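You operate a simulated robot arm through the tools that you are given. There is no shell and no other tool. Be economical: measure what you need, move in short steps, check, and stop when the job is done.

You are at the controls of a simulated two-armed robot. One attempt, no reset.

TASK
On the cupboard top, fold the blue tea towel in half, so that its two long edges meet.
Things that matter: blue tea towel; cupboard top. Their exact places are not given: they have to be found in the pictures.

Only the result counts: the job must be done as asked and must still hold three seconds after the hand-in. Knocking over, shifting, dropping, spilling or breaking anything else fails it. Flat cloth is picked up by pressing the open fingertips on it (5 to 10 N) and closing them slowly along it; thin cloth reads only 2 to 8 mm in the jaws.

THE ROBOT
Two 7-joint arms with two-finger grippers on one trunk, on a base that drives. Base frame: it is fixed to the floor where the robot stands at the start and does not move with it; the origin is under the middle of the robot, x ahead of it, y to its left, z up; the surface under the hand at the start is at about z = 820. Lengths are in mm, angles in rad, forces in N, time in s.
The left shoulder is at the start at [80, 175, 1076], the right one opposite. With the tool pointing down near the work surface each hand reaches from about 280 to 880 mm from the robot's upright axis, wherever it stands, measured 20 degrees to its own side. Places, roughly: blue tea towel [500, -200, 800]; cupboard top [500, 0, 800]. Payload 2.94 kg a hand.
Tool frame (each hand has its own): the origin (TCP) lies between the finger pads and is the grasp point; the fingertips stand 30 mm ahead of it; z points along the fingers, y is the line along which they close. The gripper opens to 138 mm. The gripper's body begins 109 mm behind the TCP.
Orientation is that of the tool frame in the base frame, as a unit quaternion [x, y, z, w]. With the fingers straight down and closing along the base's y, the tool's x points along the base's -x, its y along +y and its z along -z.

THE INTERFACE
- The arms move only by the tool arm_command. It takes "left_commands", "right_commands" or both (then of equal length, played together; a hand with none holds still); each is a list of rows, each an object (a shift or turn left out is 0, a gripper value left out holds the last) with "slide": the shift along the base's x, y, z in mm, a list of three; "angular": the turn, a rotation vector about the base's x, y, z in rad, a list of three; "jaw": the gripper command, from -1 (fully open) to 1 (shut), values between in proportion. In form: [{"slide": [tx, ty, tz], "angular": [rx, ry, rz], "jaw": jaw}, ...]. A call has 1 to 8 rows; each row is the pose to reach, as a shift and turn from the pose commanded when the call began. Rows are played at 5 a second. More than 50 mm and 0.15 rad between two rows, or a gripper value outside its range, and nothing of the call is played. A pose out of reach is approached as far as the arm can. The call stops where the force on the tool passes 40 N (or 10 N more than at its start, if that is more) or the arm is blocked; 0.2 s more then pass. The fingers move at their own pace and stop on an object; they squeeze with about 23 N. The grip force told is the motor's: it shows also when the fingers shut on nothing. Time passes only in rows, and 0.2 s behind the last, so rows that repeat a pose let the fingers close. It gives the time, the measured TCP pose, the force on the tool (base axes), the opening and the grip force at its end, in the units of the frame above (readings bear some noise), with the torque about the TCP (base axes, N m) and any sound that the robot's microphone picked up.
- Cameras (640 x 400 px; columns grow to the right, rows downward): "scene" is now at [171.3, -12.2, 1532.2]; the picture's right is [-0.21, -0.98, -0.00], its down [-0.88, 0.19, -0.43] and it looks along [0.42, -0.09, -0.90] (base axes); focal length 282 px, centre (320, 200). "left" rides on the left gripper at [71, -19, -146] in its tool frame; the picture's right is [0.26, 0.97, 0.00], its down [-0.85, 0.23, -0.48] and it looks along [-0.46, 0.12, 0.88] (tool axes); focal length 280 px, centre (320, 200). "right" rides on the right gripper at [71, 19, -146] in its tool frame; the picture's right is [-0.26, 0.96, 0.00], its down [-0.85, -0.23, -0.48] and it looks along [-0.46, -0.12, 0.88] (tool axes); focal length 280 px, centre (320, 200).
- snapshot(camera): a new picture of that camera. No time passes.
- slide_trunk(by): slides the trunk up (or, below 0, down) by that many mm; the arms and the scene camera ride with it, the base frame stays. It gives what a move gives, with no picture.
- steer(legs): drives the robot by 1 to 6 legs, each [ahead, turn to the left] in mm and rad, along the robot's own axes; the way and the turn of a leg run together, so that a leg with both is an arc; at most 1500 mm and 3.142 rad a leg. The arms and the cameras ride along, it lands a little off, and it stops where it bumps. It gives what a move gives.
- pan_tilt(pan, tilt): turns the head with the scene camera to pan (to the left, within 2.094 rad either way) and tilt (down, from -0.506 to 1.204), counted from straight ahead of the robot. It gives what a move gives.
- point_at(camera, pixels): for up to 12 pixels [column, row] of the newest picture of that camera ("zoom" is the newest enlarged one), the place [x, y, z] in the base frame of the surface seen there, good to about 2 mm. No time passes.
- close_up(camera, box): a new picture of the part [left, top, right, bottom] of that camera's present view, enlarged. No time passes.
- hand_in(): hands the job in; it is judged then, once.

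Go step by step. Measure first, check grasps and placings, and put right what went wrong. The budget is 80 turns and 62 pictures, counting those below and the enlarged ones. Unless the task says otherwise, let go and move clear before handing in, and close with one line.

The tools are called by a JSON object that holds its "api" and its "payload". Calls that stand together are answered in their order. arm_command: Moves the arms, as the interface text tells. Its arguments: {"type":"object","properties":{"left_commands":{"type":"array","items":{"type":"object","properties":{"slide":{"type":"array","items":{"type":"number"}},"angular":{"type":"array","items":{"type":"number"}},"jaw":{"type":"number"}}}},"right_commands":{"type":"array","items":{"type":"object","properties":{"slide":{"type":"array","items":{"type":"number"}},"angular":{"type":"array","items":{"type":"number"}},"jaw":{"type":"number"}}}}},"required":[]} The other tools are called the same way: slide_trunk (by) slides the trunk up or down; steer (legs) drives the base; pan_tilt (pan, tilt) turns the head that bears the scene camera; snapshot (camera) takes a picture; point_at (camera, pixels) gives the place of the surface under pixels of a picture; close_up (camera, box) takes an enlarged picture of a part of a camera's view; hand_in () hands the job in.

At the start:

```text
clock: 0.0
left_eef_pos: [565.6, 86.6, 1048.8]
left_tcp_rot: [0.0, 1.0, 0.0, 0.0]
left_contact_force: [-0.2, -0.3, 0.1]
left_torque: [-0.01, 0.02, -0.03]
left_opening: 137.7
left_gripper_force: 0.1
right_eef_pos: [351.6, -251.5, 983.1]
right_tcp_rot: [0.0, 1.0, 0.001, 0.0]
right_contact_force: [0.9, 0.7, -0.7]
right_torque: [0.0, 0.03, 0.0]
right_opening: 137.8
right_gripper_force: 0.1
trunk travel left (down, up): [-250.0, 484.0]
robot x, y, heading: [-2.2, 2.2, -0.001]
head pan, tilt: [-0.208, 1.127]
```

scene: 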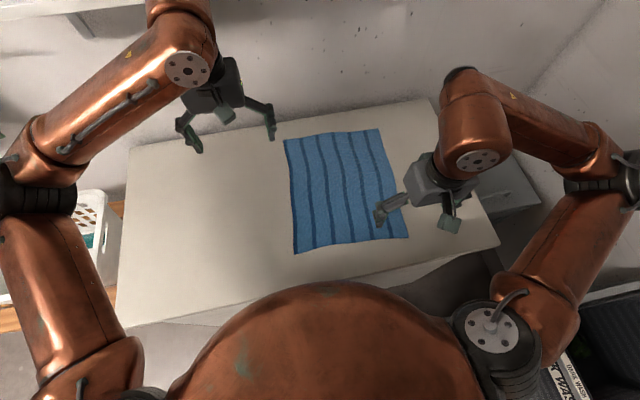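
right: 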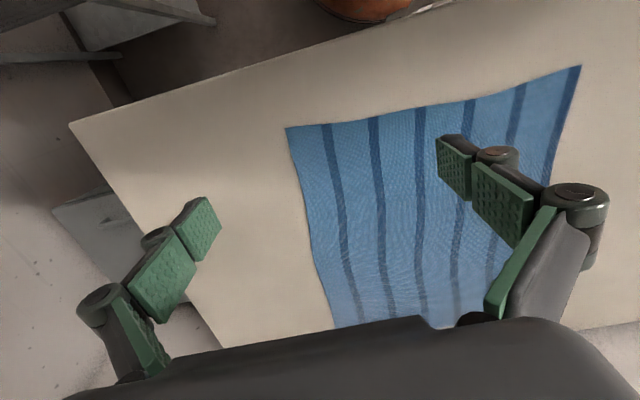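
left: 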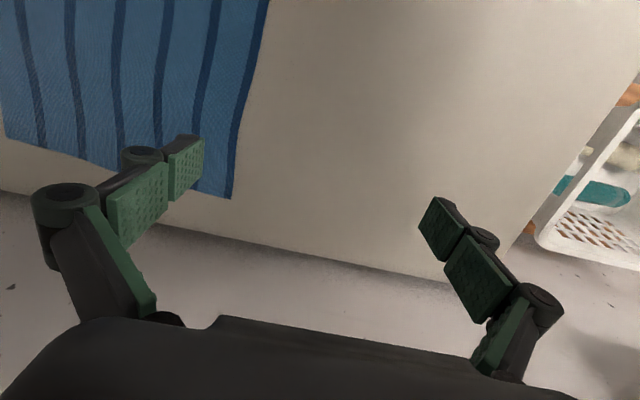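

The scene picture shows the towel with corners near (284,140), (378,129), (408,238), (295,253). I measure corners and the cupboard surface.

{"api": "point_at", "payload": {"camera": "scene", "pixels": [[285, 141], [378, 130], [407, 237], [295, 253], [290, 190], [392, 180], [330, 135], [350, 246], [340, 190], [250, 200], [430, 200], [430, 262]]}}

{"api": "close_up", "payload": {"camera": "scene", "box": [260, 110, 440, 270]}}

```text
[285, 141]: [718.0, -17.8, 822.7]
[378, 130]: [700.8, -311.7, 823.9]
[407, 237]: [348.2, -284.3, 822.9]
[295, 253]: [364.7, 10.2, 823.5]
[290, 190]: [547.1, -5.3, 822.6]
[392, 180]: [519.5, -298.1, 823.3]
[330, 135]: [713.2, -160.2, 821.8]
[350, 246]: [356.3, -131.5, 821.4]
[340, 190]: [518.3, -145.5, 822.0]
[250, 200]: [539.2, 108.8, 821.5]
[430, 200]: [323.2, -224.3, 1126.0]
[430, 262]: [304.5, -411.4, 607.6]
```

```text
2.50 times, centred on (350, 190) of scene
```

zoom: 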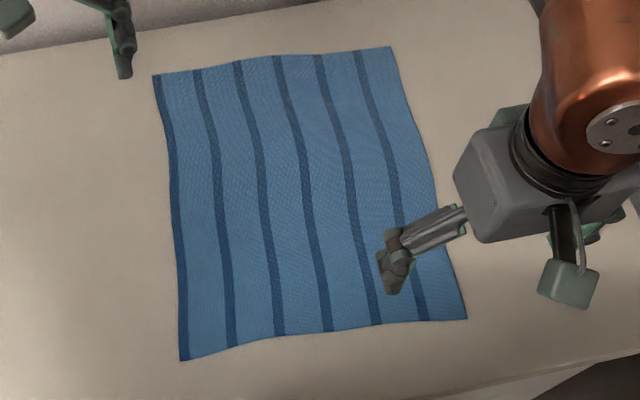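

The long edges run along x (left edge at y≈0, right edge at y≈-300). I plan to carry the left edge onto the right one, left hand at the far corner and right hand at the near corner, so I first test whether the left hand reaches the far target.

{"api": "arm_command", "payload": {"left_commands": [{"slide": [12, -46, -12]}, {"slide": [25, -91, -25]}, {"slide": [37, -137, -37]}, {"slide": [50, -182, -50]}, {"slide": [62, -228, -62]}, {"slide": [75, -274, -75]}, {"slide": [87, -320, -87]}, {"slide": [100, -365, -100]}]}}

{"api": "snapshot", "payload": {"camera": "scene"}}

```text
clock: 1.8
left_eef_pos: [648.7, -244.3, 948.1]
left_tcp_rot: [0.0, 1.0, 0.0, -0.001]
left_contact_force: [0.2, -0.5, -0.1]
left_torque: [-0.04, 0.01, -0.01]
left_opening: 137.9
left_gripper_force: 0.2
left hand out of reach, approached as far as the arm can: row 8
right_eef_pos: [353.7, -248.8, 982.3]
right_tcp_rot: [0.0, 1.0, 0.001, -0.002]
right_contact_force: [0.4, 0.1, -0.3]
right_torque: [-0.06, 0.06, 0.0]
right_opening: 138.1
right_gripper_force: 0.2
trunk travel left (down, up): [-250.0, 484.0]
robot x, y, heading: [1.5, 0.9, 0.006]
head pan, tilt: [-0.208, 1.127]
```

```text
57 pictures are left
```

scene: 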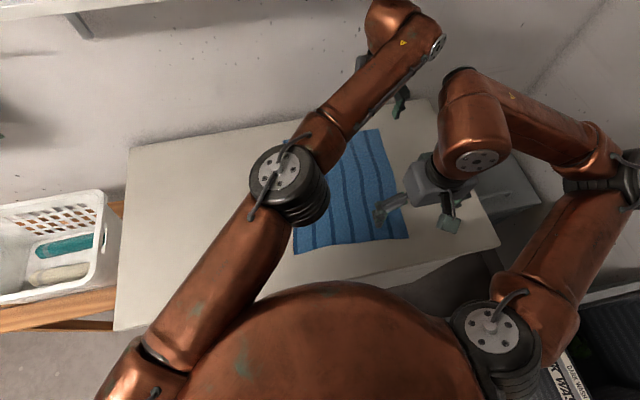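

The left hand falls about 60 mm short, so turning the base a little to the right would help. I first check the heights of things around the robot at the right before turning.

{"api": "point_at", "payload": {"camera": "scene", "pixels": [[575, 375], [610, 300], [620, 210], [540, 255], [440, 275], [560, 30], [520, 190], [600, 175], [487, 330], [330, 300], [130, 335], [495, 245]]}}

{"api": "pan_tilt", "payload": {"pan": -1.2, "tilt": 0.9}}

{"api": "snapshot", "payload": {"camera": "scene"}}

```text
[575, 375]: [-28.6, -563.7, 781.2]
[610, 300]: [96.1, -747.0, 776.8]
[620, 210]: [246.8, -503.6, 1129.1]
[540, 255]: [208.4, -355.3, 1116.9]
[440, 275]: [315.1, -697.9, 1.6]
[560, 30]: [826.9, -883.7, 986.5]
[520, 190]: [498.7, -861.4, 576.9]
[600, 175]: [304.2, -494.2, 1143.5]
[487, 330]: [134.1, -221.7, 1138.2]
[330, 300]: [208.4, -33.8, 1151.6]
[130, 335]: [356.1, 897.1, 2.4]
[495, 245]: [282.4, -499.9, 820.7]
```

```text
clock: 3.1
left_eef_pos: [647.0, -246.7, 949.3]
left_tcp_rot: [0.0, 1.0, 0.0, 0.0]
left_contact_force: [-0.1, -0.6, -0.1]
left_torque: [0.01, 0.01, 0.0]
left_opening: 138.2
left_gripper_force: 0.0
right_eef_pos: [352.5, -250.9, 984.3]
right_tcp_rot: [0.0, 1.0, 0.0, -0.001]
right_contact_force: [0.8, -0.1, -0.4]
right_torque: [-0.02, 0.03, 0.01]
right_opening: 138.0
right_gripper_force: 0.0
trunk travel left (down, up): [-250.0, 484.0]
robot x, y, heading: [0.5, 4.3, -0.003]
head pan, tilt: [-1.201, 0.901]
```

```text
56 pictures are left
```

scene: 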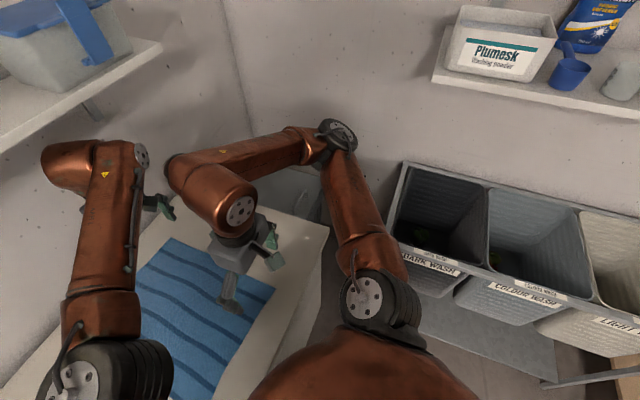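

A laundry stand and a shelf are to the right. I measure the shelf's edge to see whether the right elbow clears it in a turn.

{"api": "point_at", "payload": {"camera": "scene", "pixels": [[435, 75], [560, 105], [635, 118], [338, 130], [405, 165], [397, 240], [420, 280], [640, 330], [375, 300], [325, 125], [570, 75], [160, 45]]}}

```text
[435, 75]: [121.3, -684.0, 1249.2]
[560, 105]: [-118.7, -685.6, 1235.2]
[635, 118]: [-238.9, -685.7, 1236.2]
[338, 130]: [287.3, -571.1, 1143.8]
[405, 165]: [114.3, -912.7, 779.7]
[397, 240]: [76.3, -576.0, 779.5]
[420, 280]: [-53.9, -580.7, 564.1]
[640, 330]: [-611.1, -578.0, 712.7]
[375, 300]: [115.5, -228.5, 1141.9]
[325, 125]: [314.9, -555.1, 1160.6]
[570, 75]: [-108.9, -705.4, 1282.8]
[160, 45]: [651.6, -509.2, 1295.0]
```

The right elbow (top at z≈1150, y≈-571) would come close under the shelf (y -684, z 1240). I draw both hands inward to the left before turning.

{"api": "arm_command", "payload": {"left_commands": [{"slide": [-2, 42, 10]}, {"slide": [-5, 84, 20]}, {"slide": [-8, 126, 30]}, {"slide": [-12, 168, 40]}, {"slide": [-16, 210, 50]}, {"slide": [-20, 252, 60]}, {"slide": [-24, 294, 70]}, {"slide": [-28, 336, 80]}], "right_commands": [{"slide": [0, 0, 0]}, {"slide": [0, 0, 0]}, {"slide": [0, 0, 0]}, {"slide": [10, 40, 0]}, {"slide": [20, 80, 0]}, {"slide": [30, 120, 0]}, {"slide": [40, 160, 0]}, {"slide": [45, 200, 0]}]}}

{"api": "snapshot", "payload": {"camera": "scene"}}

```text
clock: 4.3
left_eef_pos: [649.2, -231.0, 951.3]
left_tcp_rot: [-0.004, 1.0, -0.001, -0.002]
left_contact_force: [0.0, 0.8, 0.8]
left_torque: [-0.05, 0.01, -0.02]
left_opening: 138.1
left_gripper_force: 0.0
left hand out of reach, approached as far as the arm can: row 1, 2, 3, 4, 5, 6
right_eef_pos: [373.9, -171.0, 983.8]
right_tcp_rot: [0.003, 1.0, -0.007, -0.002]
right_contact_force: [-7.8, -7.3, -1.1]
right_torque: [1.23, -1.34, 0.13]
right_opening: 137.9
right_gripper_force: 0.1
trunk travel left (down, up): [-250.0, 484.0]
robot x, y, heading: [3.0, -0.3, 0.004]
head pan, tilt: [-1.201, 0.901]
stopped in row 6 (right hand): the force on the tool passed its limit at 116 N (the readings are from after the stop); the commanded pose is now the measured one
```

```text
55 pictures are left
```

scene: 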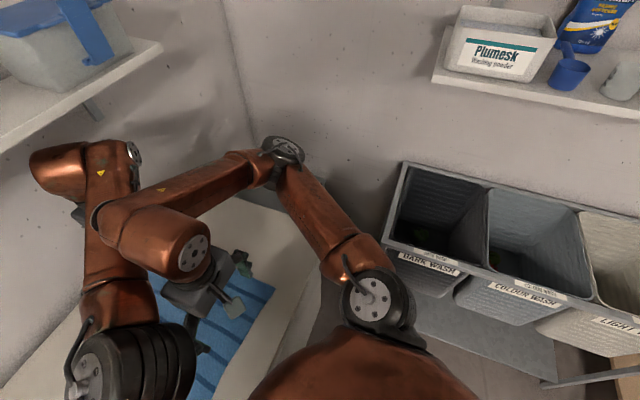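

The right wrist brushed the left arm, which had hardly moved since its commanded pose was out of reach. I back the right hand off, then bring the left hand home.

{"api": "arm_command", "payload": {"right_commands": [{"slide": [-5, -20, 0]}, {"slide": [-15, -50, 0]}, {"slide": [-20, -80, 0]}, {"slide": [-20, -80, 0]}, {"slide": [-20, -80, 0]}, {"slide": [-20, -80, 0]}, {"slide": [-20, -80, 0]}, {"slide": [-20, -80, 0]}], "left_commands": [{"slide": [0, 0, 0]}, {"slide": [0, 0, 0]}, {"slide": [-5, 40, 5]}, {"slide": [-10, 85, 10]}, {"slide": [-15, 130, 15]}, {"slide": [-20, 175, 20]}, {"slide": [-25, 220, 25]}, {"slide": [-30, 265, 30]}]}}

```text
clock: 6.1
left_eef_pos: [651.0, -224.6, 963.7]
left_tcp_rot: [-0.003, 1.0, -0.001, -0.002]
left_contact_force: [0.4, -0.6, 0.9]
left_torque: [-0.01, -0.01, 0.0]
left_opening: 138.1
left_gripper_force: 0.0
left hand out of reach, approached as far as the arm can: row 3, 4, 5, 6, 7, 8
right_eef_pos: [353.6, -251.1, 982.3]
right_tcp_rot: [0.005, 1.0, -0.007, -0.001]
right_contact_force: [0.2, 0.2, -0.7]
right_torque: [-0.01, 0.02, 0.0]
right_opening: 138.0
right_gripper_force: 0.1
trunk travel left (down, up): [-250.0, 484.0]
robot x, y, heading: [0.5, -1.7, 0.0]
head pan, tilt: [-1.201, 0.901]
```

The left hand is stuck at the edge of its reach. I pull it straight toward its shoulder first.

{"api": "arm_command", "payload": {"left_commands": [{"slide": [-35, 25, 0]}, {"slide": [-70, 50, 0]}, {"slide": [-100, 80, 10]}, {"slide": [-110, 125, 20]}, {"slide": [-110, 170, 20]}]}}

{"api": "snapshot", "payload": {"camera": "scene"}}

```text
clock: 7.3
left_eef_pos: [651.4, -224.8, 963.1]
left_tcp_rot: [-0.002, 1.0, -0.001, -0.002]
left_contact_force: [0.3, -0.6, -0.1]
left_torque: [0.01, 0.0, -0.02]
left_opening: 137.8
left_gripper_force: 0.0
left hand out of reach, approached as far as the arm can: row 1, 2, 3, 4, 5
right_eef_pos: [352.9, -251.0, 982.5]
right_tcp_rot: [0.004, 1.0, -0.007, -0.001]
right_contact_force: [0.3, 0.0, 0.5]
right_torque: [0.04, 0.03, 0.03]
right_opening: 137.9
right_gripper_force: 0.0
trunk travel left (down, up): [-250.0, 484.0]
robot x, y, heading: [-0.4, 0.9, 0.003]
head pan, tilt: [-1.201, 0.901]
```

```text
54 pictures are left
```

scene: 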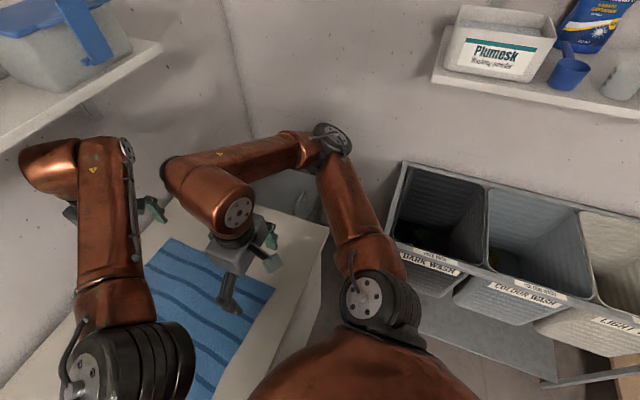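

The left arm seems to sit on a joint limit. I probe small moves and turns to see which rows are reachable.

{"api": "arm_command", "payload": {"left_commands": [{"slide": [0, 0, 30]}, {"slide": [0, 0, -10]}, {"angular": [0, 0, 0.12]}, {"angular": [0, 0, 0]}, {"angular": [0, 0, -0.12]}, {"angular": [0.1, 0, -0.05]}, {"angular": [0, 0.1, 0]}, {"angular": [0, 0, 0]}]}}

```text
clock: 9.1
left_eef_pos: [652.0, -232.0, 963.2]
left_tcp_rot: [-0.003, 1.0, -0.001, -0.002]
left_contact_force: [0.1, -0.7, 0.2]
left_torque: [0.05, 0.0, 0.0]
left_opening: 138.1
left_gripper_force: 0.1
left hand out of reach, approached as far as the arm can: row 6, 7
right_eef_pos: [353.6, -250.3, 982.2]
right_tcp_rot: [0.005, 1.0, -0.005, -0.001]
right_contact_force: [-0.2, -0.8, 0.7]
right_torque: [0.02, -0.02, -0.02]
right_opening: 138.1
right_gripper_force: 0.0
trunk travel left (down, up): [-250.0, 484.0]
robot x, y, heading: [-0.9, 1.2, 0.004]
head pan, tilt: [-1.201, 0.901]
```

Height and yaw moves work. I try rising first, then moving left in small steps.

{"api": "arm_command", "payload": {"left_commands": [{"slide": [0, 0, 40]}, {"slide": [0, 0, 80]}, {"slide": [-10, 10, 80]}, {"slide": [-20, 30, 80]}, {"slide": [-30, 60, 80]}, {"slide": [-40, 90, 80]}, {"slide": [-50, 120, 80]}, {"slide": [-60, 150, 80]}]}}

```text
clock: 10.7
left_eef_pos: [681.1, -127.6, 976.4]
left_tcp_rot: [-0.185, 0.975, 0.025, -0.122]
left_contact_force: [-3.4, -2.3, 1.7]
left_torque: [0.38, -0.42, -0.06]
left_opening: 138.1
left_gripper_force: 0.0
left hand out of reach, approached as far as the arm can: row 1, 2, 4, 5
right_eef_pos: [361.0, -276.6, 982.8]
right_tcp_rot: [0.012, 1.0, -0.006, -0.004]
right_contact_force: [-1.0, 1.0, -0.9]
right_torque: [0.01, -0.06, -0.04]
right_opening: 138.1
right_gripper_force: 0.1
trunk travel left (down, up): [-250.0, 484.0]
robot x, y, heading: [1.2, 2.2, -0.013]
head pan, tilt: [-1.201, 0.901]
stopped in row 7 (left hand): the force on the tool passed its limit at 74 N (the readings are from after the stop); the commanded pose is now the measured one
```

The left hand turned and hit something; the right hand was pushed as well. I look before moving on.

{"api": "snapshot", "payload": {"camera": "scene"}}

{"api": "pan_tilt", "payload": {"pan": -0.2, "tilt": 0.95}}

{"api": "snapshot", "payload": {"camera": "scene"}}

```text
53 pictures are left
```

scene: 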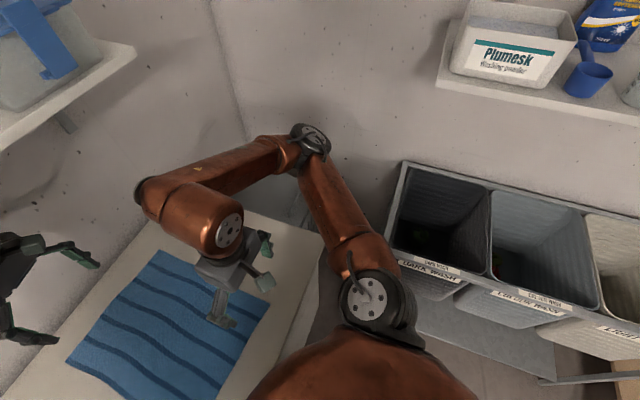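

```text
clock: 12.0
left_eef_pos: [668.2, -71.9, 979.9]
left_tcp_rot: [-0.182, 0.976, -0.003, -0.121]
left_contact_force: [1.1, 3.7, -1.3]
left_torque: [-0.48, 0.3, 0.08]
left_opening: 138.0
left_gripper_force: 0.0
right_eef_pos: [350.0, -219.8, 992.3]
right_tcp_rot: [0.005, 1.0, -0.026, 0.002]
right_contact_force: [-0.6, 2.5, 0.9]
right_torque: [-0.27, 0.0, 0.07]
right_opening: 138.0
right_gripper_force: 0.0
trunk travel left (down, up): [-250.0, 484.0]
robot x, y, heading: [1.1, -1.7, -0.007]
head pan, tilt: [-0.201, 0.949]
```

```text
52 pictures are left
```

scene: 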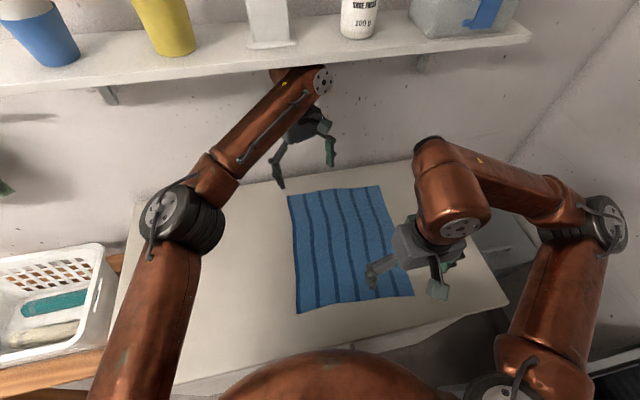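

The arm is now elbow-left and its wrist is near a shelf at the back (row ~70). I measure the shelf edge and wrist.

{"api": "point_at", "payload": {"camera": "scene", "pixels": [[200, 78], [400, 58], [525, 40], [320, 82], [300, 95], [165, 50], [360, 35], [270, 45], [460, 25], [50, 60], [410, 150]]}}

{"api": "arm_command", "payload": {"left_commands": [{"slide": [-40, 10, 0]}, {"slide": [-80, 20, 0]}, {"slide": [-100, 30, 0]}, {"slide": [-100, 30, 0]}]}}

{"api": "snapshot", "payload": {"camera": "scene"}}

```text
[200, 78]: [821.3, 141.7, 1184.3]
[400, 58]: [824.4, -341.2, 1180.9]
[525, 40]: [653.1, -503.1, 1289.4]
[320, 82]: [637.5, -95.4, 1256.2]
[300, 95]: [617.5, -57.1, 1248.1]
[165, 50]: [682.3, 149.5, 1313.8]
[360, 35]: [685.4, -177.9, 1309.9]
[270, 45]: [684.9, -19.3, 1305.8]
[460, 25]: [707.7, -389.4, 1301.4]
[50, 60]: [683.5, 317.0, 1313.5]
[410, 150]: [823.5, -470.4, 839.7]
```

```text
clock: 13.0
left_eef_pos: [566.0, -57.7, 978.1]
left_tcp_rot: [-0.181, 0.976, 0.005, -0.121]
left_contact_force: [1.3, 1.0, -0.8]
left_torque: [-0.08, 0.07, -0.01]
left_opening: 137.8
left_gripper_force: 0.1
right_eef_pos: [351.2, -234.1, 991.0]
right_tcp_rot: [0.008, 1.0, -0.018, 0.001]
right_contact_force: [0.1, 1.0, 0.1]
right_torque: [-0.14, 0.06, 0.02]
right_opening: 137.9
right_gripper_force: 0.2
trunk travel left (down, up): [-250.0, 484.0]
robot x, y, heading: [0.6, 3.7, -0.009]
head pan, tilt: [-0.201, 0.949]
```

```text
51 pictures are left
```

scene: 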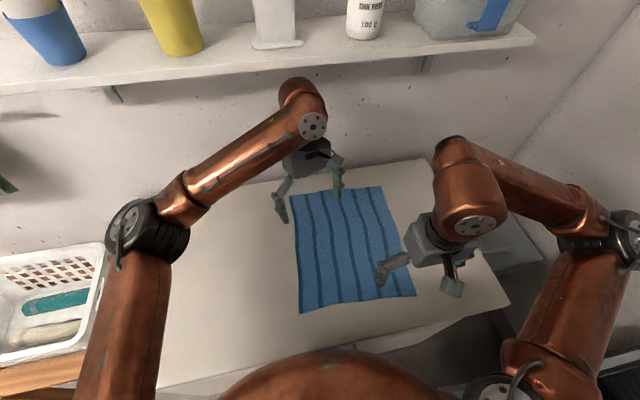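

The shelf edge is at x≈652, z≈1290, so I must keep hands low there. I straighten the left hand, and draw the right hand inward, in readiness for a turn of -0.3 rad.

{"api": "arm_command", "payload": {"left_commands": [{"slide": [-10, 25, 0], "angular": [-0.002, -0.06, -0.09]}, {"slide": [-20, 50, 0], "angular": [-0.005, -0.122, -0.18]}, {"slide": [-30, 75, 0], "angular": [-0.007, -0.183, -0.27]}, {"slide": [-40, 100, 0], "angular": [-0.01, -0.244, -0.365]}, {"slide": [-40, 120, 0], "angular": [-0.01, -0.244, -0.365]}], "right_commands": [{"slide": [0, 0, 0]}, {"slide": [0, 0, 0]}, {"slide": [5, 30, 0]}, {"slide": [10, 70, 0]}, {"slide": [15, 110, 0]}]}}

{"api": "pan_tilt", "payload": {"pan": -0.9, "tilt": 0.95}}

{"api": "snapshot", "payload": {"camera": "scene"}}

```text
clock: 14.2
left_eef_pos: [526.4, 23.5, 979.8]
left_tcp_rot: [0.002, 1.0, 0.016, 0.004]
left_contact_force: [-0.2, -0.6, -0.4]
left_torque: [0.16, -0.04, 0.01]
left_opening: 137.8
left_gripper_force: 0.0
right_eef_pos: [366.5, -162.8, 983.2]
right_tcp_rot: [0.014, 1.0, 0.001, -0.001]
right_contact_force: [0.6, -1.5, -0.1]
right_torque: [0.16, 0.11, -0.08]
right_opening: 137.9
right_gripper_force: 0.2
trunk travel left (down, up): [-250.0, 484.0]
robot x, y, heading: [1.4, -0.9, -0.013]
head pan, tilt: [-0.201, 0.949]
```

```text
clock: 15.2
left_eef_pos: [525.9, 53.1, 978.0]
left_tcp_rot: [-0.003, 1.0, 0.004, 0.003]
left_contact_force: [0.7, 1.9, 1.0]
left_torque: [-0.15, 0.02, 0.01]
left_opening: 138.0
left_gripper_force: 0.1
right_eef_pos: [365.6, -135.7, 986.1]
right_tcp_rot: [0.01, 1.0, -0.012, -0.001]
right_contact_force: [0.7, 0.1, 0.1]
right_torque: [-0.12, -0.04, 0.02]
right_opening: 138.0
right_gripper_force: 0.0
trunk travel left (down, up): [-250.0, 484.0]
robot x, y, heading: [2.2, -1.5, -0.011]
head pan, tilt: [-0.901, 0.949]
```

```text
50 pictures are left
```

scene: 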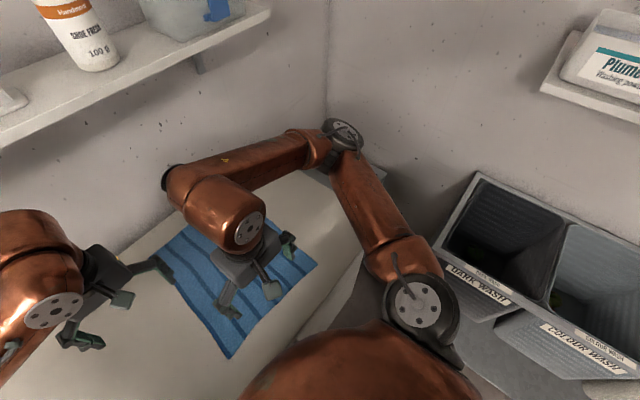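

Both hands are vertical. I measure the right elbow now.

{"api": "point_at", "payload": {"camera": "scene", "pixels": [[342, 125], [355, 135], [360, 128], [545, 80], [475, 180], [465, 260]]}}

```text
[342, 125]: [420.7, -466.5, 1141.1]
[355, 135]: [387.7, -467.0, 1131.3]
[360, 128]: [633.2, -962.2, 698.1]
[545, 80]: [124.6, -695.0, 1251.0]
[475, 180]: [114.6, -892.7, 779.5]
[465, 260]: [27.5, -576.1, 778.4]
```

The elbow at (400,-467) would land near (244,-564), clear of the shelf. I turn the base by -0.3 rad.

{"api": "steer", "payload": {"legs": [[0, -0.29]]}}

{"api": "pan_tilt", "payload": {"pan": 0.05, "tilt": 1.0}}

{"api": "snapshot", "payload": {"camera": "scene"}}

```text
clock: 16.6
left_eef_pos: [515.4, -108.4, 977.9]
left_tcp_rot: [0.145, 0.989, 0.006, 0.004]
left_contact_force: [0.0, -0.2, 0.4]
left_torque: [0.03, -0.03, 0.01]
left_opening: 138.1
left_gripper_force: 0.2
right_eef_pos: [309.7, -241.8, 984.6]
right_tcp_rot: [0.156, 0.988, -0.008, -0.002]
right_contact_force: [-0.5, 0.3, -0.9]
right_torque: [0.01, -0.02, 0.01]
right_opening: 138.3
right_gripper_force: 0.0
trunk travel left (down, up): [-250.0, 484.0]
robot x, y, heading: [1.4, -1.3, -0.301]
head pan, tilt: [-0.901, 0.949]
```

```text
clock: 17.8
left_eef_pos: [516.9, -108.0, 977.5]
left_tcp_rot: [0.144, 0.989, 0.007, 0.004]
left_contact_force: [0.2, -0.2, 0.0]
left_torque: [0.02, 0.0, 0.01]
left_opening: 137.8
left_gripper_force: 0.1
right_eef_pos: [309.4, -241.6, 985.2]
right_tcp_rot: [0.156, 0.988, -0.008, -0.002]
right_contact_force: [-0.3, -0.3, -0.4]
right_torque: [-0.01, -0.01, 0.0]
right_opening: 138.0
right_gripper_force: 0.0
trunk travel left (down, up): [-250.0, 484.0]
robot x, y, heading: [0.5, 3.0, -0.307]
head pan, tilt: [0.051, 1.0]
```

```text
49 pictures are left
```

scene: 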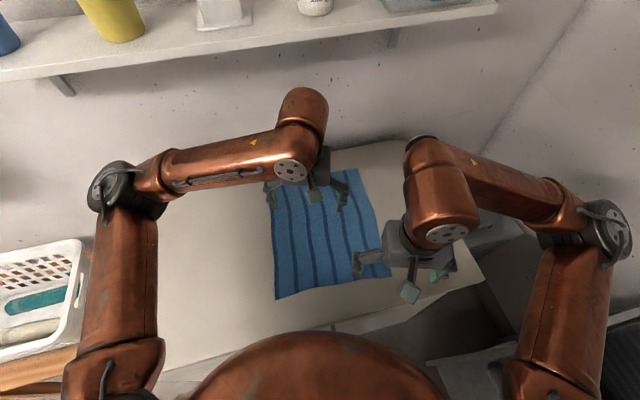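

The turn succeeded, and both arms have easy reach now. I bring both hands above the left long edge (far point x≈675, near point x≈405), jaws at about 40 mm, aligned with the edge.

{"api": "arm_command", "payload": {"left_commands": [{"slide": [25, 14, 0], "angular": [0, 0, 0.03], "jaw": 0.42}, {"slide": [50, 28, 0], "angular": [0, 0, 0.06]}, {"slide": [75, 42, -15], "angular": [0, 0, 0.1]}, {"slide": [100, 56, -30], "angular": [0, 0, 0.13]}, {"slide": [125, 70, -45], "angular": [0, 0, 0.17]}, {"slide": [158, 83, -60], "angular": [0, 0, 0.21]}, {"slide": [158, 83, -77], "angular": [0, 0, 0.21]}, {"slide": [158, 83, -77], "angular": [0, 0, 0.21]}], "right_commands": [{"slide": [14, 36, 0], "angular": [0, 0, 0.03], "jaw": 0.42}, {"slide": [28, 72, 0], "angular": [0, 0, 0.06]}, {"slide": [42, 108, -15], "angular": [0, 0, 0.1]}, {"slide": [56, 144, -30], "angular": [0, 0, 0.13]}, {"slide": [70, 180, -45], "angular": [0, 0, 0.17]}, {"slide": [84, 216, -60], "angular": [0, 0, 0.21]}, {"slide": [96, 240, -85], "angular": [0, 0, 0.23]}, {"slide": [96, 240, -85], "angular": [0, 0, 0.23]}]}}

{"api": "snapshot", "payload": {"camera": "scene"}}

{"api": "snapshot", "payload": {"camera": "left"}}

{"api": "snapshot", "payload": {"camera": "right"}}

```text
clock: 19.6
left_eef_pos: [673.1, -24.1, 900.7]
left_tcp_rot: [0.041, 0.999, 0.007, 0.003]
left_contact_force: [-0.2, -1.3, 0.3]
left_torque: [0.0, -0.04, -0.03]
left_opening: 39.9
left_gripper_force: 0.0
right_eef_pos: [404.8, -0.2, 897.1]
right_tcp_rot: [0.041, 0.999, -0.009, 0.0]
right_contact_force: [0.4, -0.4, -0.1]
right_torque: [0.03, 0.02, 0.0]
right_opening: 39.8
right_gripper_force: 0.0
trunk travel left (down, up): [-250.0, 484.0]
robot x, y, heading: [1.2, 2.6, -0.307]
head pan, tilt: [0.051, 1.0]
```

```text
48 pictures are left
```

scene: 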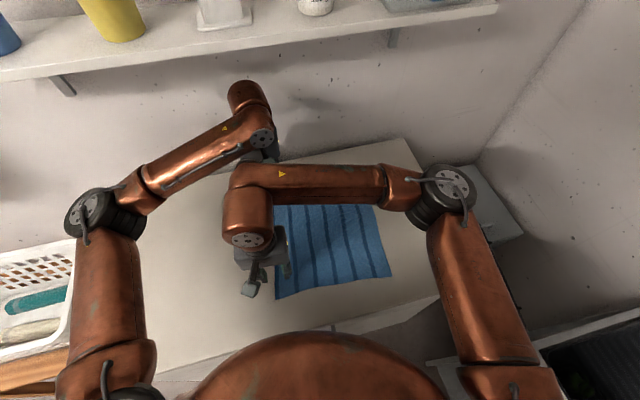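

```text
47 pictures are left
```

left: 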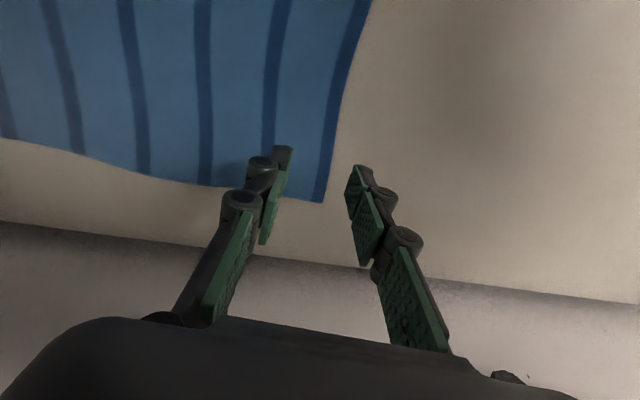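

```text
46 pictures are left
```

right: 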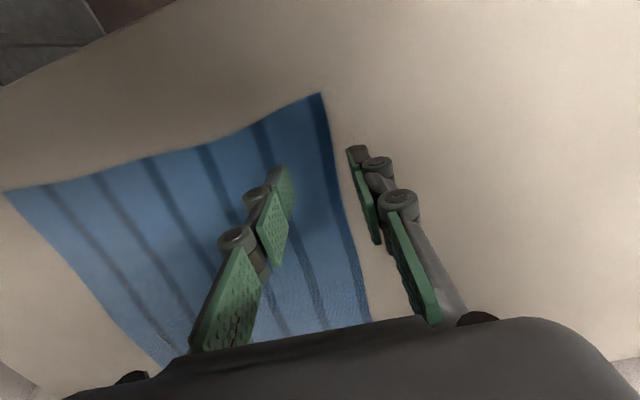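

Both hands straddle the edge as planned (left image inner finger near (275,160), outer near (360,175)). I lower both to near contact.

{"api": "arm_command", "payload": {"left_commands": [{"slide": [0, 0, -25]}, {"slide": [0, 0, -40]}, {"slide": [0, 0, -46]}, {"slide": [0, 0, -48]}], "right_commands": [{"slide": [0, 0, -25]}, {"slide": [0, 0, -40]}, {"slide": [0, 0, -44]}, {"slide": [0, 0, -46]}]}}

```text
clock: 20.6
left_eef_pos: [673.0, -24.4, 853.3]
left_tcp_rot: [0.041, 0.999, 0.007, 0.004]
left_contact_force: [-0.3, 0.4, -0.2]
left_torque: [0.01, 0.02, 0.01]
left_opening: 39.8
left_gripper_force: 0.1
right_eef_pos: [405.2, -1.6, 852.6]
right_tcp_rot: [0.041, 0.999, -0.01, -0.001]
right_contact_force: [0.0, 0.1, 0.1]
right_torque: [0.0, 0.02, -0.02]
right_opening: 40.1
right_gripper_force: 0.0
trunk travel left (down, up): [-250.0, 484.0]
robot x, y, heading: [-2.9, -1.0, -0.302]
head pan, tilt: [0.051, 1.0]
```

No contact yet. I go down 4 mm more.

{"api": "arm_command", "payload": {"left_commands": [{"slide": [0, 0, -2]}, {"slide": [0, 0, -4]}, {"slide": [0, 0, -4]}], "right_commands": [{"slide": [0, 0, -2]}, {"slide": [0, 0, -4]}, {"slide": [0, 0, -4]}]}}

```text
clock: 21.4
left_eef_pos: [672.5, -26.1, 850.5]
left_tcp_rot: [0.041, 0.999, 0.006, 0.006]
left_contact_force: [-1.9, 0.1, 9.7]
left_torque: [-0.25, 0.09, -0.01]
left_opening: 40.2
left_gripper_force: 0.1
right_eef_pos: [406.2, -2.0, 849.6]
right_tcp_rot: [0.042, 0.999, -0.008, 0.0]
right_contact_force: [2.1, -0.5, 10.2]
right_torque: [-0.31, -0.04, 0.03]
right_opening: 40.6
right_gripper_force: 0.3
trunk travel left (down, up): [-250.0, 484.0]
robot x, y, heading: [0.4, 2.8, -0.304]
head pan, tilt: [0.051, 1.0]
```

Both press with about 10 N. I close slowly.

{"api": "arm_command", "payload": {"left_commands": [{"jaw": 0.5}, {"jaw": 0.58}, {"jaw": 0.66}, {"jaw": 0.74}, {"jaw": 0.82}, {"jaw": 0.9}, {"jaw": 1}, {"jaw": 1}], "right_commands": [{"jaw": 0.5}, {"jaw": 0.58}, {"jaw": 0.66}, {"jaw": 0.74}, {"jaw": 0.82}, {"jaw": 0.9}, {"jaw": 1}, {"jaw": 1}]}}

{"api": "snapshot", "payload": {"camera": "left"}}

{"api": "snapshot", "payload": {"camera": "right"}}

```text
clock: 23.2
left_eef_pos: [673.4, -25.1, 849.8]
left_tcp_rot: [0.039, 0.999, 0.008, 0.004]
left_contact_force: [-1.4, 0.2, 5.0]
left_torque: [-0.04, 0.08, 0.02]
left_opening: 6.8
left_gripper_force: 22.9
right_eef_pos: [404.6, -1.1, 848.0]
right_tcp_rot: [0.041, 0.999, -0.01, -0.002]
right_contact_force: [0.7, 0.6, 0.1]
right_torque: [0.01, 0.0, 0.0]
right_opening: 6.6
right_gripper_force: 23.4
trunk travel left (down, up): [-250.0, 484.0]
robot x, y, heading: [-0.8, -2.4, -0.297]
head pan, tilt: [0.051, 1.0]
```

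```text
45 pictures are left
```

left: 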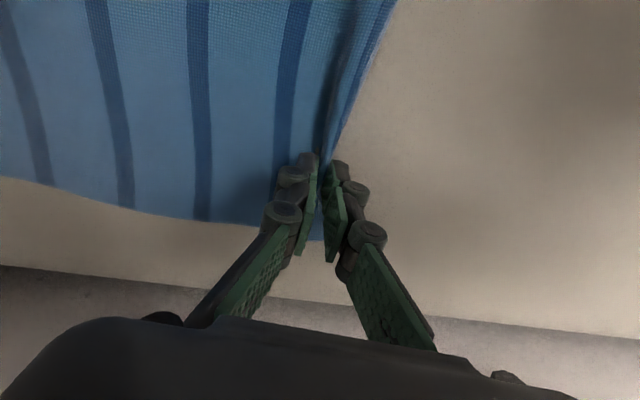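

```text
44 pictures are left
```

right: 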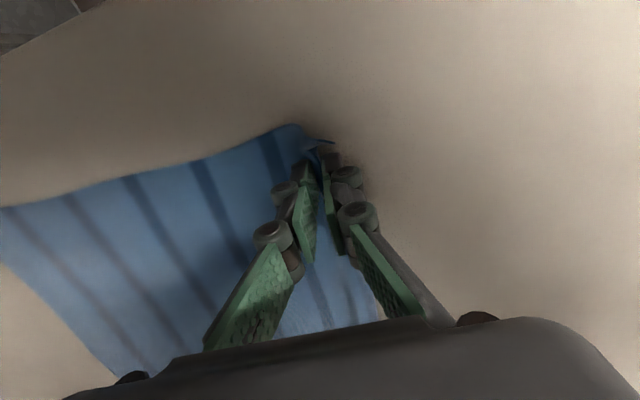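

Both jaws hold cloth (6.8 and 6.6 mm). I lift and carry both along an arc toward -y (staying under the shelf), tilting the hands gradually so that the flap will lie outward.

{"api": "arm_command", "payload": {"left_commands": [{"slide": [0, 0, 30]}, {"slide": [-1, -15, 60]}, {"slide": [-4, -50, 80]}, {"slide": [-6, -85, 85], "angular": [0.08, 0, 0]}, {"slide": [-9, -120, 85], "angular": [0.16, 0, 0]}, {"slide": [-12, -150, 85], "angular": [0.24, 0, 0]}, {"slide": [-14, -180, 80], "angular": [0.32, 0, 0]}], "right_commands": [{"slide": [0, 0, 30]}, {"slide": [-1, -15, 60]}, {"slide": [-4, -50, 80]}, {"slide": [-6, -85, 85], "angular": [0.08, 0, 0]}, {"slide": [-9, -120, 85], "angular": [0.16, 0, 0]}, {"slide": [-12, -150, 85], "angular": [0.24, 0, 0]}, {"slide": [-14, -180, 80], "angular": [0.32, 0, 0]}]}}

{"api": "snapshot", "payload": {"camera": "scene"}}

{"api": "snapshot", "payload": {"camera": "right"}}

```text
clock: 24.8
left_eef_pos: [659.8, -208.8, 929.2]
left_tcp_rot: [0.041, 0.985, 0.168, -0.003]
left_contact_force: [-0.6, -0.5, -0.8]
left_torque: [0.12, -0.04, -0.03]
left_opening: 6.5
left_gripper_force: 23.1
right_eef_pos: [390.5, -185.7, 926.1]
right_tcp_rot: [0.04, 0.987, 0.153, -0.007]
right_contact_force: [0.9, 0.5, 2.1]
right_torque: [-0.15, 0.02, 0.04]
right_opening: 3.5
right_gripper_force: 28.7
trunk travel left (down, up): [-250.0, 484.0]
robot x, y, heading: [-2.3, 0.3, -0.302]
head pan, tilt: [0.051, 1.0]
```

```text
43 pictures are left
```

scene: 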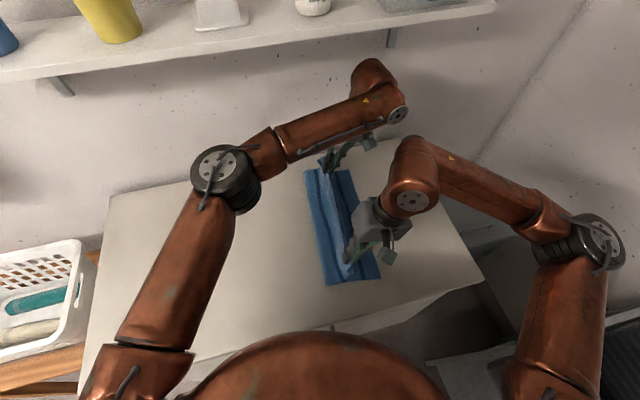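

```text
42 pictures are left
```

right: 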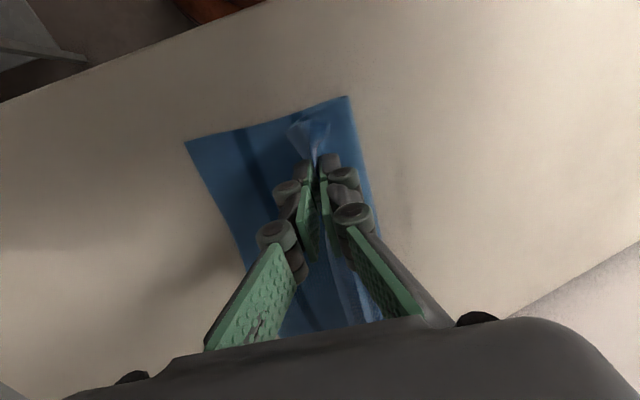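

The fold is forming well and both hands still hold. I check where the bottom layer's right edge now lies before landing.

{"api": "close_up", "payload": {"camera": "scene", "box": [280, 120, 440, 300]}}

{"api": "point_at", "payload": {"camera": "scene", "pixels": [[352, 171], [357, 190], [379, 276], [370, 280], [329, 283], [305, 172], [317, 230]]}}

```text
2.22 times, centred on (360, 210) of scene
```

zoom: 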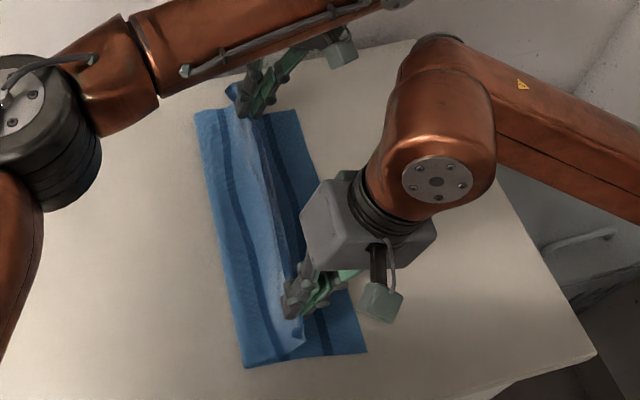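

```text
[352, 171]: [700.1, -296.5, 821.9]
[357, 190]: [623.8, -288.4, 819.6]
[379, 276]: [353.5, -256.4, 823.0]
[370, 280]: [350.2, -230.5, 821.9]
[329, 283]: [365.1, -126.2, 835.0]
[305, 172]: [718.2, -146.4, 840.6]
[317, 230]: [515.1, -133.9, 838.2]
```

{"api": "point_at", "payload": {"camera": "zoom", "pixels": [[294, 112], [297, 111], [304, 165], [358, 325], [365, 350], [245, 366], [195, 114], [302, 345], [292, 250]]}}

```text
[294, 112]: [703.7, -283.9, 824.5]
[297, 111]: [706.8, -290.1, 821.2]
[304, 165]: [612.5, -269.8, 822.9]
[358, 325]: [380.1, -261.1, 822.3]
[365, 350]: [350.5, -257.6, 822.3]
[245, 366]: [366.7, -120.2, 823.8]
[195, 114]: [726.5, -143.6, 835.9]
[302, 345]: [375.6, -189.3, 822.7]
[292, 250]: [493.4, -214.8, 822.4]
```

The whole towel has shifted about +22 mm in y: bottom edge now runs (706,-290) to (350,-258), fold along y≈-140 to -120. I land both hands with tips about 22 mm inside that edge.

{"api": "arm_command", "payload": {"left_commands": [{"slide": [-2, -25, -15], "angular": [0.09, 0, 0]}, {"slide": [-4, -50, -35], "angular": [0.18, 0, 0]}, {"slide": [-6, -66, -52], "angular": [0.28, 0, 0]}, {"slide": [-6, -71, -65], "angular": [0.28, 0, 0]}, {"slide": [-6, -71, -65], "angular": [0.28, 0, 0]}], "right_commands": [{"slide": [-2, -25, -15], "angular": [0.09, 0, 0]}, {"slide": [-4, -50, -35], "angular": [0.18, 0, 0]}, {"slide": [-6, -66, -50], "angular": [0.28, 0, 0]}, {"slide": [-6, -71, -63], "angular": [0.28, 0, 0]}, {"slide": [-6, -71, -63], "angular": [0.28, 0, 0]}]}}

{"api": "close_up", "payload": {"camera": "scene", "box": [280, 120, 440, 300]}}

{"api": "snapshot", "payload": {"camera": "left"}}

{"api": "snapshot", "payload": {"camera": "right"}}

```text
clock: 26.0
left_eef_pos: [619.4, -231.9, 879.2]
left_tcp_rot: [0.038, 0.953, 0.302, -0.008]
left_contact_force: [-0.3, -0.7, 1.2]
left_torque: [0.04, -0.09, -0.03]
left_opening: 4.1
left_gripper_force: 20.0
left hand out of reach, approached as far as the arm can: row 2, 3, 4, 5
right_eef_pos: [383.6, -254.3, 867.4]
right_tcp_rot: [0.039, 0.957, 0.288, -0.013]
right_contact_force: [-0.1, 1.4, -1.6]
right_torque: [-0.02, -0.05, 0.01]
right_opening: 1.7
right_gripper_force: 20.0
trunk travel left (down, up): [-250.0, 484.0]
robot x, y, heading: [2.6, 1.6, -0.306]
head pan, tilt: [0.051, 1.0]
```

```text
2.22 times, centred on (360, 210) of scene
```

zoom: 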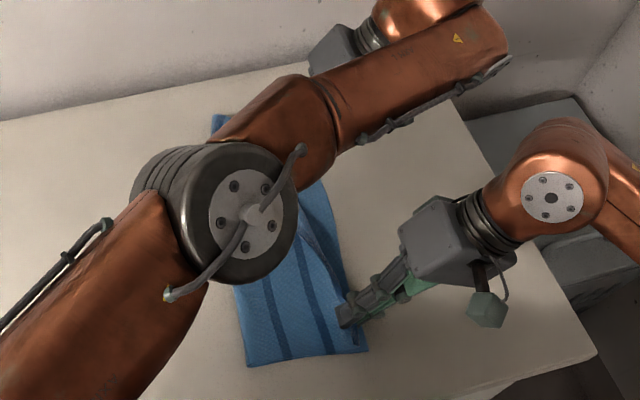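

```text
39 pictures are left
```

left: 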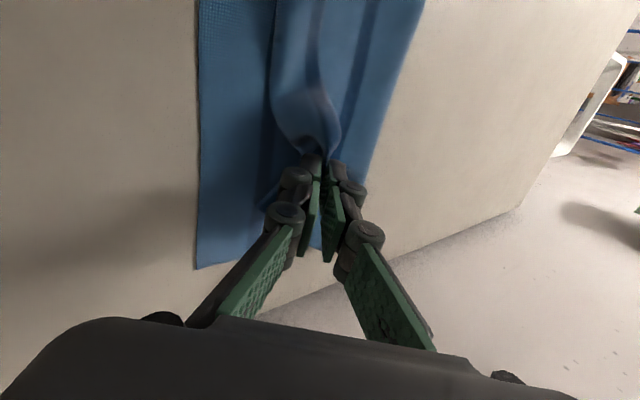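

```text
38 pictures are left
```

right: 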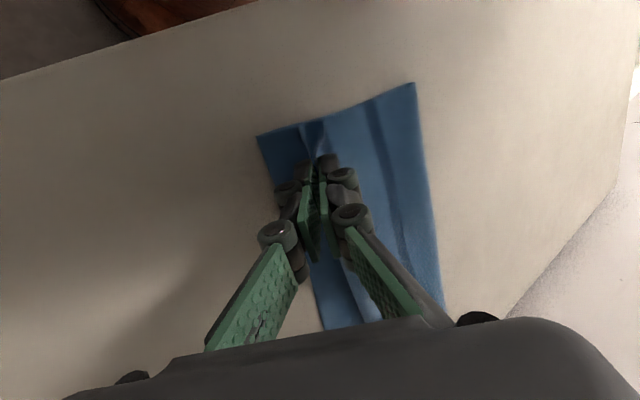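

The left arm ran out of reach with the tilt and swung its elbow over; it still holds at (619,-232). I land the right hand fully and open it, and let go with the left, to finish the far corner with the right hand, which reaches it easily.

{"api": "arm_command", "payload": {"right_commands": [{"slide": [0, 0, -4]}, {"slide": [0, 0, -8]}, {"slide": [0, 0, -8], "jaw": 0.8}, {"slide": [0, 0, -8], "jaw": 0.7}, {"slide": [0, -12, 12]}, {"slide": [0, -24, 32]}, {"slide": [0, -40, 60]}]}}

{"api": "snapshot", "payload": {"camera": "right"}}

```text
clock: 27.6
left_eef_pos: [621.1, -232.4, 878.5]
left_tcp_rot: [0.039, 0.952, 0.302, -0.008]
left_contact_force: [0.1, 0.1, -1.0]
left_torque: [-0.06, 0.05, 0.01]
left_opening: 5.1
left_gripper_force: 23.7
right_eef_pos: [384.3, -293.2, 927.4]
right_tcp_rot: [0.039, 0.957, 0.287, -0.013]
right_contact_force: [0.9, 0.2, 0.3]
right_torque: [0.04, -0.03, -0.01]
right_opening: 20.6
right_gripper_force: 0.0
trunk travel left (down, up): [-250.0, 484.0]
robot x, y, heading: [4.2, 1.5, -0.303]
head pan, tilt: [0.051, 1.0]
```

```text
37 pictures are left
```

right: 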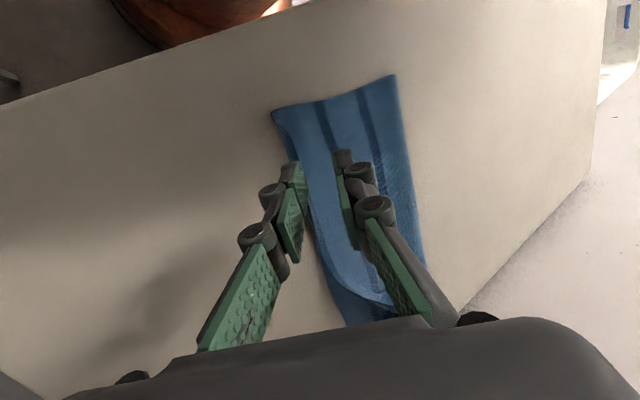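

The near corner lies neatly on the bottom edge. Now I let go with the left hand and lift it a little.

{"api": "arm_command", "payload": {"left_commands": [{"jaw": 0.8}, {"jaw": 0.6}, {"slide": [0, 0, 20], "jaw": 0.6}, {"slide": [0, 0, 40], "jaw": 0.6}], "right_commands": [{"slide": [-20, -20, 20]}, {"slide": [-40, -50, 30]}, {"slide": [-50, -80, 40]}, {"slide": [-60, -110, 50]}]}}

{"api": "snapshot", "payload": {"camera": "scene"}}

{"api": "snapshot", "payload": {"camera": "left"}}

```text
clock: 28.6
left_eef_pos: [621.5, -231.0, 918.9]
left_tcp_rot: [0.04, 0.952, 0.303, -0.008]
left_contact_force: [-0.6, -0.5, 0.4]
left_torque: [-0.03, -0.01, 0.04]
left_opening: 27.5
left_gripper_force: 0.1
right_eef_pos: [324.6, -402.0, 979.0]
right_tcp_rot: [0.038, 0.957, 0.287, -0.012]
right_contact_force: [0.7, -0.3, 0.9]
right_torque: [0.04, 0.01, 0.02]
right_opening: 20.7
right_gripper_force: 0.1
trunk travel left (down, up): [-250.0, 484.0]
robot x, y, heading: [-0.7, -4.5, -0.3]
head pan, tilt: [0.051, 1.0]
```

```text
36 pictures are left
```

scene: 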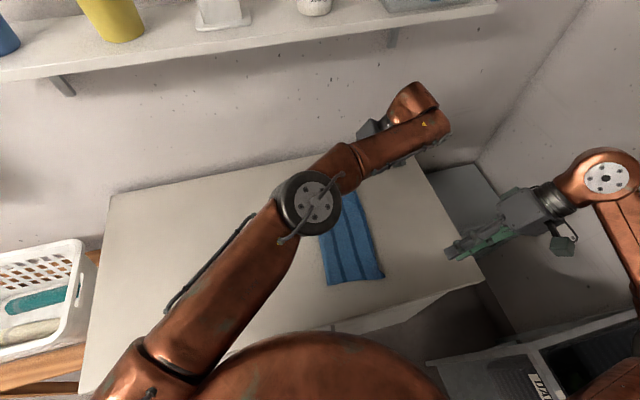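

```text
35 pictures are left
```

left: 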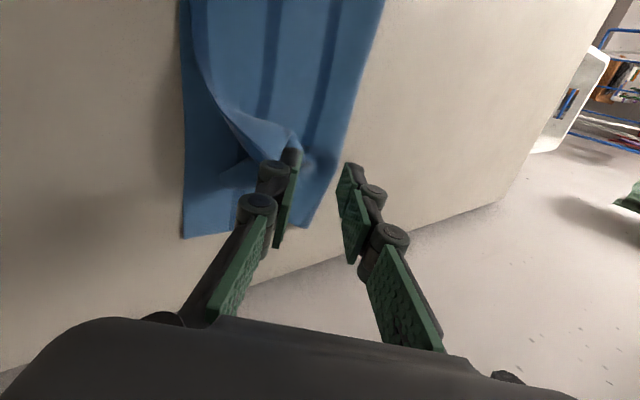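

The left hand is free. I untilt it and draw it back toward the robot, the right hand being well clear.

{"api": "arm_command", "payload": {"left_commands": [{"slide": [0, 0, 20], "angular": [-0.12, 0, 0]}, {"slide": [-10, 5, 30], "angular": [-0.24, 0, 0]}, {"slide": [-25, 15, 30], "angular": [-0.36, 0, 0]}, {"slide": [-45, 30, 30], "angular": [-0.48, 0, 0]}, {"slide": [-70, 50, 30], "angular": [-0.6, 0, 0]}, {"slide": [-90, 80, 30], "angular": [-0.6, 0, 0]}, {"slide": [-110, 110, 30], "angular": [-0.6, 0, 0]}]}}

{"api": "snapshot", "payload": {"camera": "scene"}}

```text
clock: 30.2
left_eef_pos: [509.6, -118.9, 947.6]
left_tcp_rot: [0.039, 0.999, 0.006, 0.003]
left_contact_force: [-0.3, 0.4, -0.1]
left_torque: [-0.02, -0.02, -0.02]
left_opening: 27.6
left_gripper_force: 0.0
right_eef_pos: [324.7, -399.2, 977.7]
right_tcp_rot: [0.038, 0.957, 0.287, -0.013]
right_contact_force: [0.3, -0.5, -0.2]
right_torque: [-0.04, -0.01, 0.03]
right_opening: 20.8
right_gripper_force: 0.0
trunk travel left (down, up): [-250.0, 484.0]
robot x, y, heading: [-2.7, -0.3, -0.304]
head pan, tilt: [0.051, 1.0]
```

```text
34 pictures are left
```

scene: 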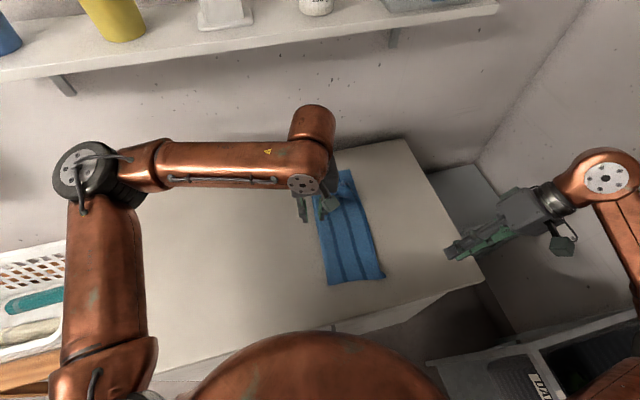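

The left arm came back cleanly. I move the left hand further to the left, out of view, and untilt the right one.

{"api": "arm_command", "payload": {"left_commands": [{"slide": [-15, 45, 0]}, {"slide": [-30, 90, 0]}, {"slide": [-45, 135, 0]}, {"slide": [-60, 180, 0]}, {"slide": [-70, 225, 0]}], "right_commands": [{"angular": [-0.12, 0, 0]}, {"angular": [-0.24, 0, 0]}, {"angular": [-0.36, 0, 0]}, {"angular": [-0.48, 0, 0]}, {"angular": [-0.6, 0, 0]}]}}

{"api": "close_up", "payload": {"camera": "scene", "box": [270, 150, 430, 300]}}

```text
clock: 31.4
left_eef_pos: [456.1, 40.0, 949.8]
left_tcp_rot: [0.04, 0.999, 0.006, 0.003]
left_contact_force: [-0.6, 0.4, 0.3]
left_torque: [-0.08, -0.05, -0.02]
left_opening: 27.8
left_gripper_force: 0.1
left hand out of reach, approached as far as the arm can: row 4, 5
right_eef_pos: [324.8, -401.1, 977.8]
right_tcp_rot: [0.042, 0.999, -0.009, -0.001]
right_contact_force: [-0.4, 1.2, 0.2]
right_torque: [-0.05, -0.04, 0.01]
right_opening: 20.7
right_gripper_force: 0.1
trunk travel left (down, up): [-250.0, 484.0]
robot x, y, heading: [-2.7, 0.7, -0.301]
head pan, tilt: [0.051, 1.0]
```

```text
2.67 times, centred on (350, 225) of scene
```

zoom: 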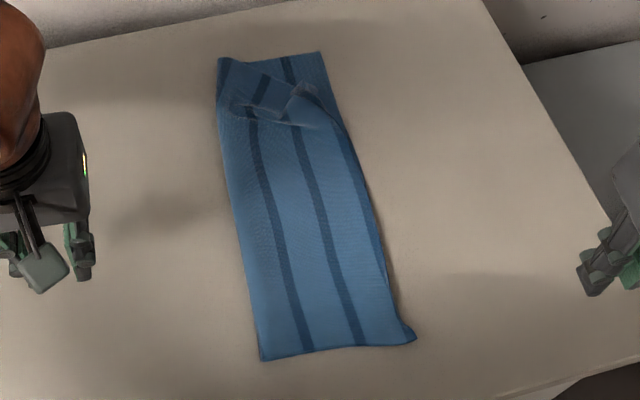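

Near part is perfect; the far corner of the top layer is crumpled around zoom (290,105). I bring the right hand up for a closer look and measure points.

{"api": "point_at", "payload": {"camera": "zoom", "pixels": [[219, 60], [320, 54], [412, 338], [262, 359], [305, 88], [240, 105], [345, 128], [318, 125], [260, 85], [285, 100], [375, 215], [240, 240]]}}

{"api": "arm_command", "payload": {"right_commands": [{"slide": [35, 25, 0]}, {"slide": [70, 50, 0]}, {"slide": [105, 70, 0]}, {"slide": [140, 90, 0]}, {"slide": [175, 110, 0]}]}}

{"api": "snapshot", "payload": {"camera": "right"}}

```text
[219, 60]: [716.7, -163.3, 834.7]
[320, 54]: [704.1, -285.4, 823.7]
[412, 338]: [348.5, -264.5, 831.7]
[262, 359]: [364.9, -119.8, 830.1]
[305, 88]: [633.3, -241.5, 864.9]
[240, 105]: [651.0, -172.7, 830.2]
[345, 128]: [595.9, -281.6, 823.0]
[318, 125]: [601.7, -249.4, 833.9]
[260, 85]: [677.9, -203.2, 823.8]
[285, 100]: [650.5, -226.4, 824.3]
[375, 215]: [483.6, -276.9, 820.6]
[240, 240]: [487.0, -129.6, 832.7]
```

```text
clock: 32.6
left_eef_pos: [458.1, 38.8, 948.0]
left_tcp_rot: [0.041, 0.999, 0.007, 0.003]
left_contact_force: [0.8, 0.0, 0.6]
left_torque: [0.01, 0.03, 0.01]
left_opening: 27.6
left_gripper_force: 0.0
right_eef_pos: [499.0, -293.1, 973.5]
right_tcp_rot: [0.041, 0.999, -0.009, -0.001]
right_contact_force: [0.8, 0.5, -0.3]
right_torque: [-0.02, 0.01, -0.01]
right_opening: 20.8
right_gripper_force: 0.1
trunk travel left (down, up): [-250.0, 484.0]
robot x, y, heading: [-0.5, -1.1, -0.305]
head pan, tilt: [0.051, 1.0]
```

```text
32 pictures are left
```

right: 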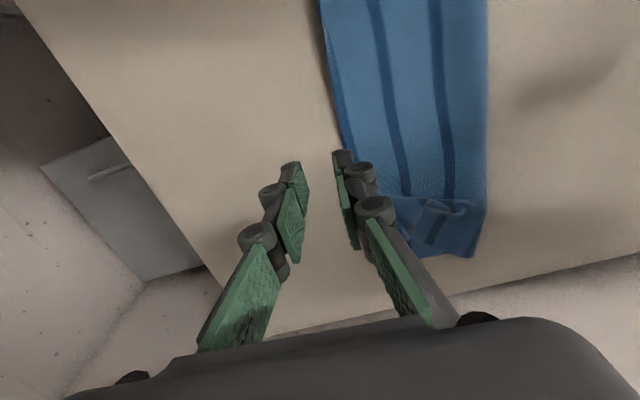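

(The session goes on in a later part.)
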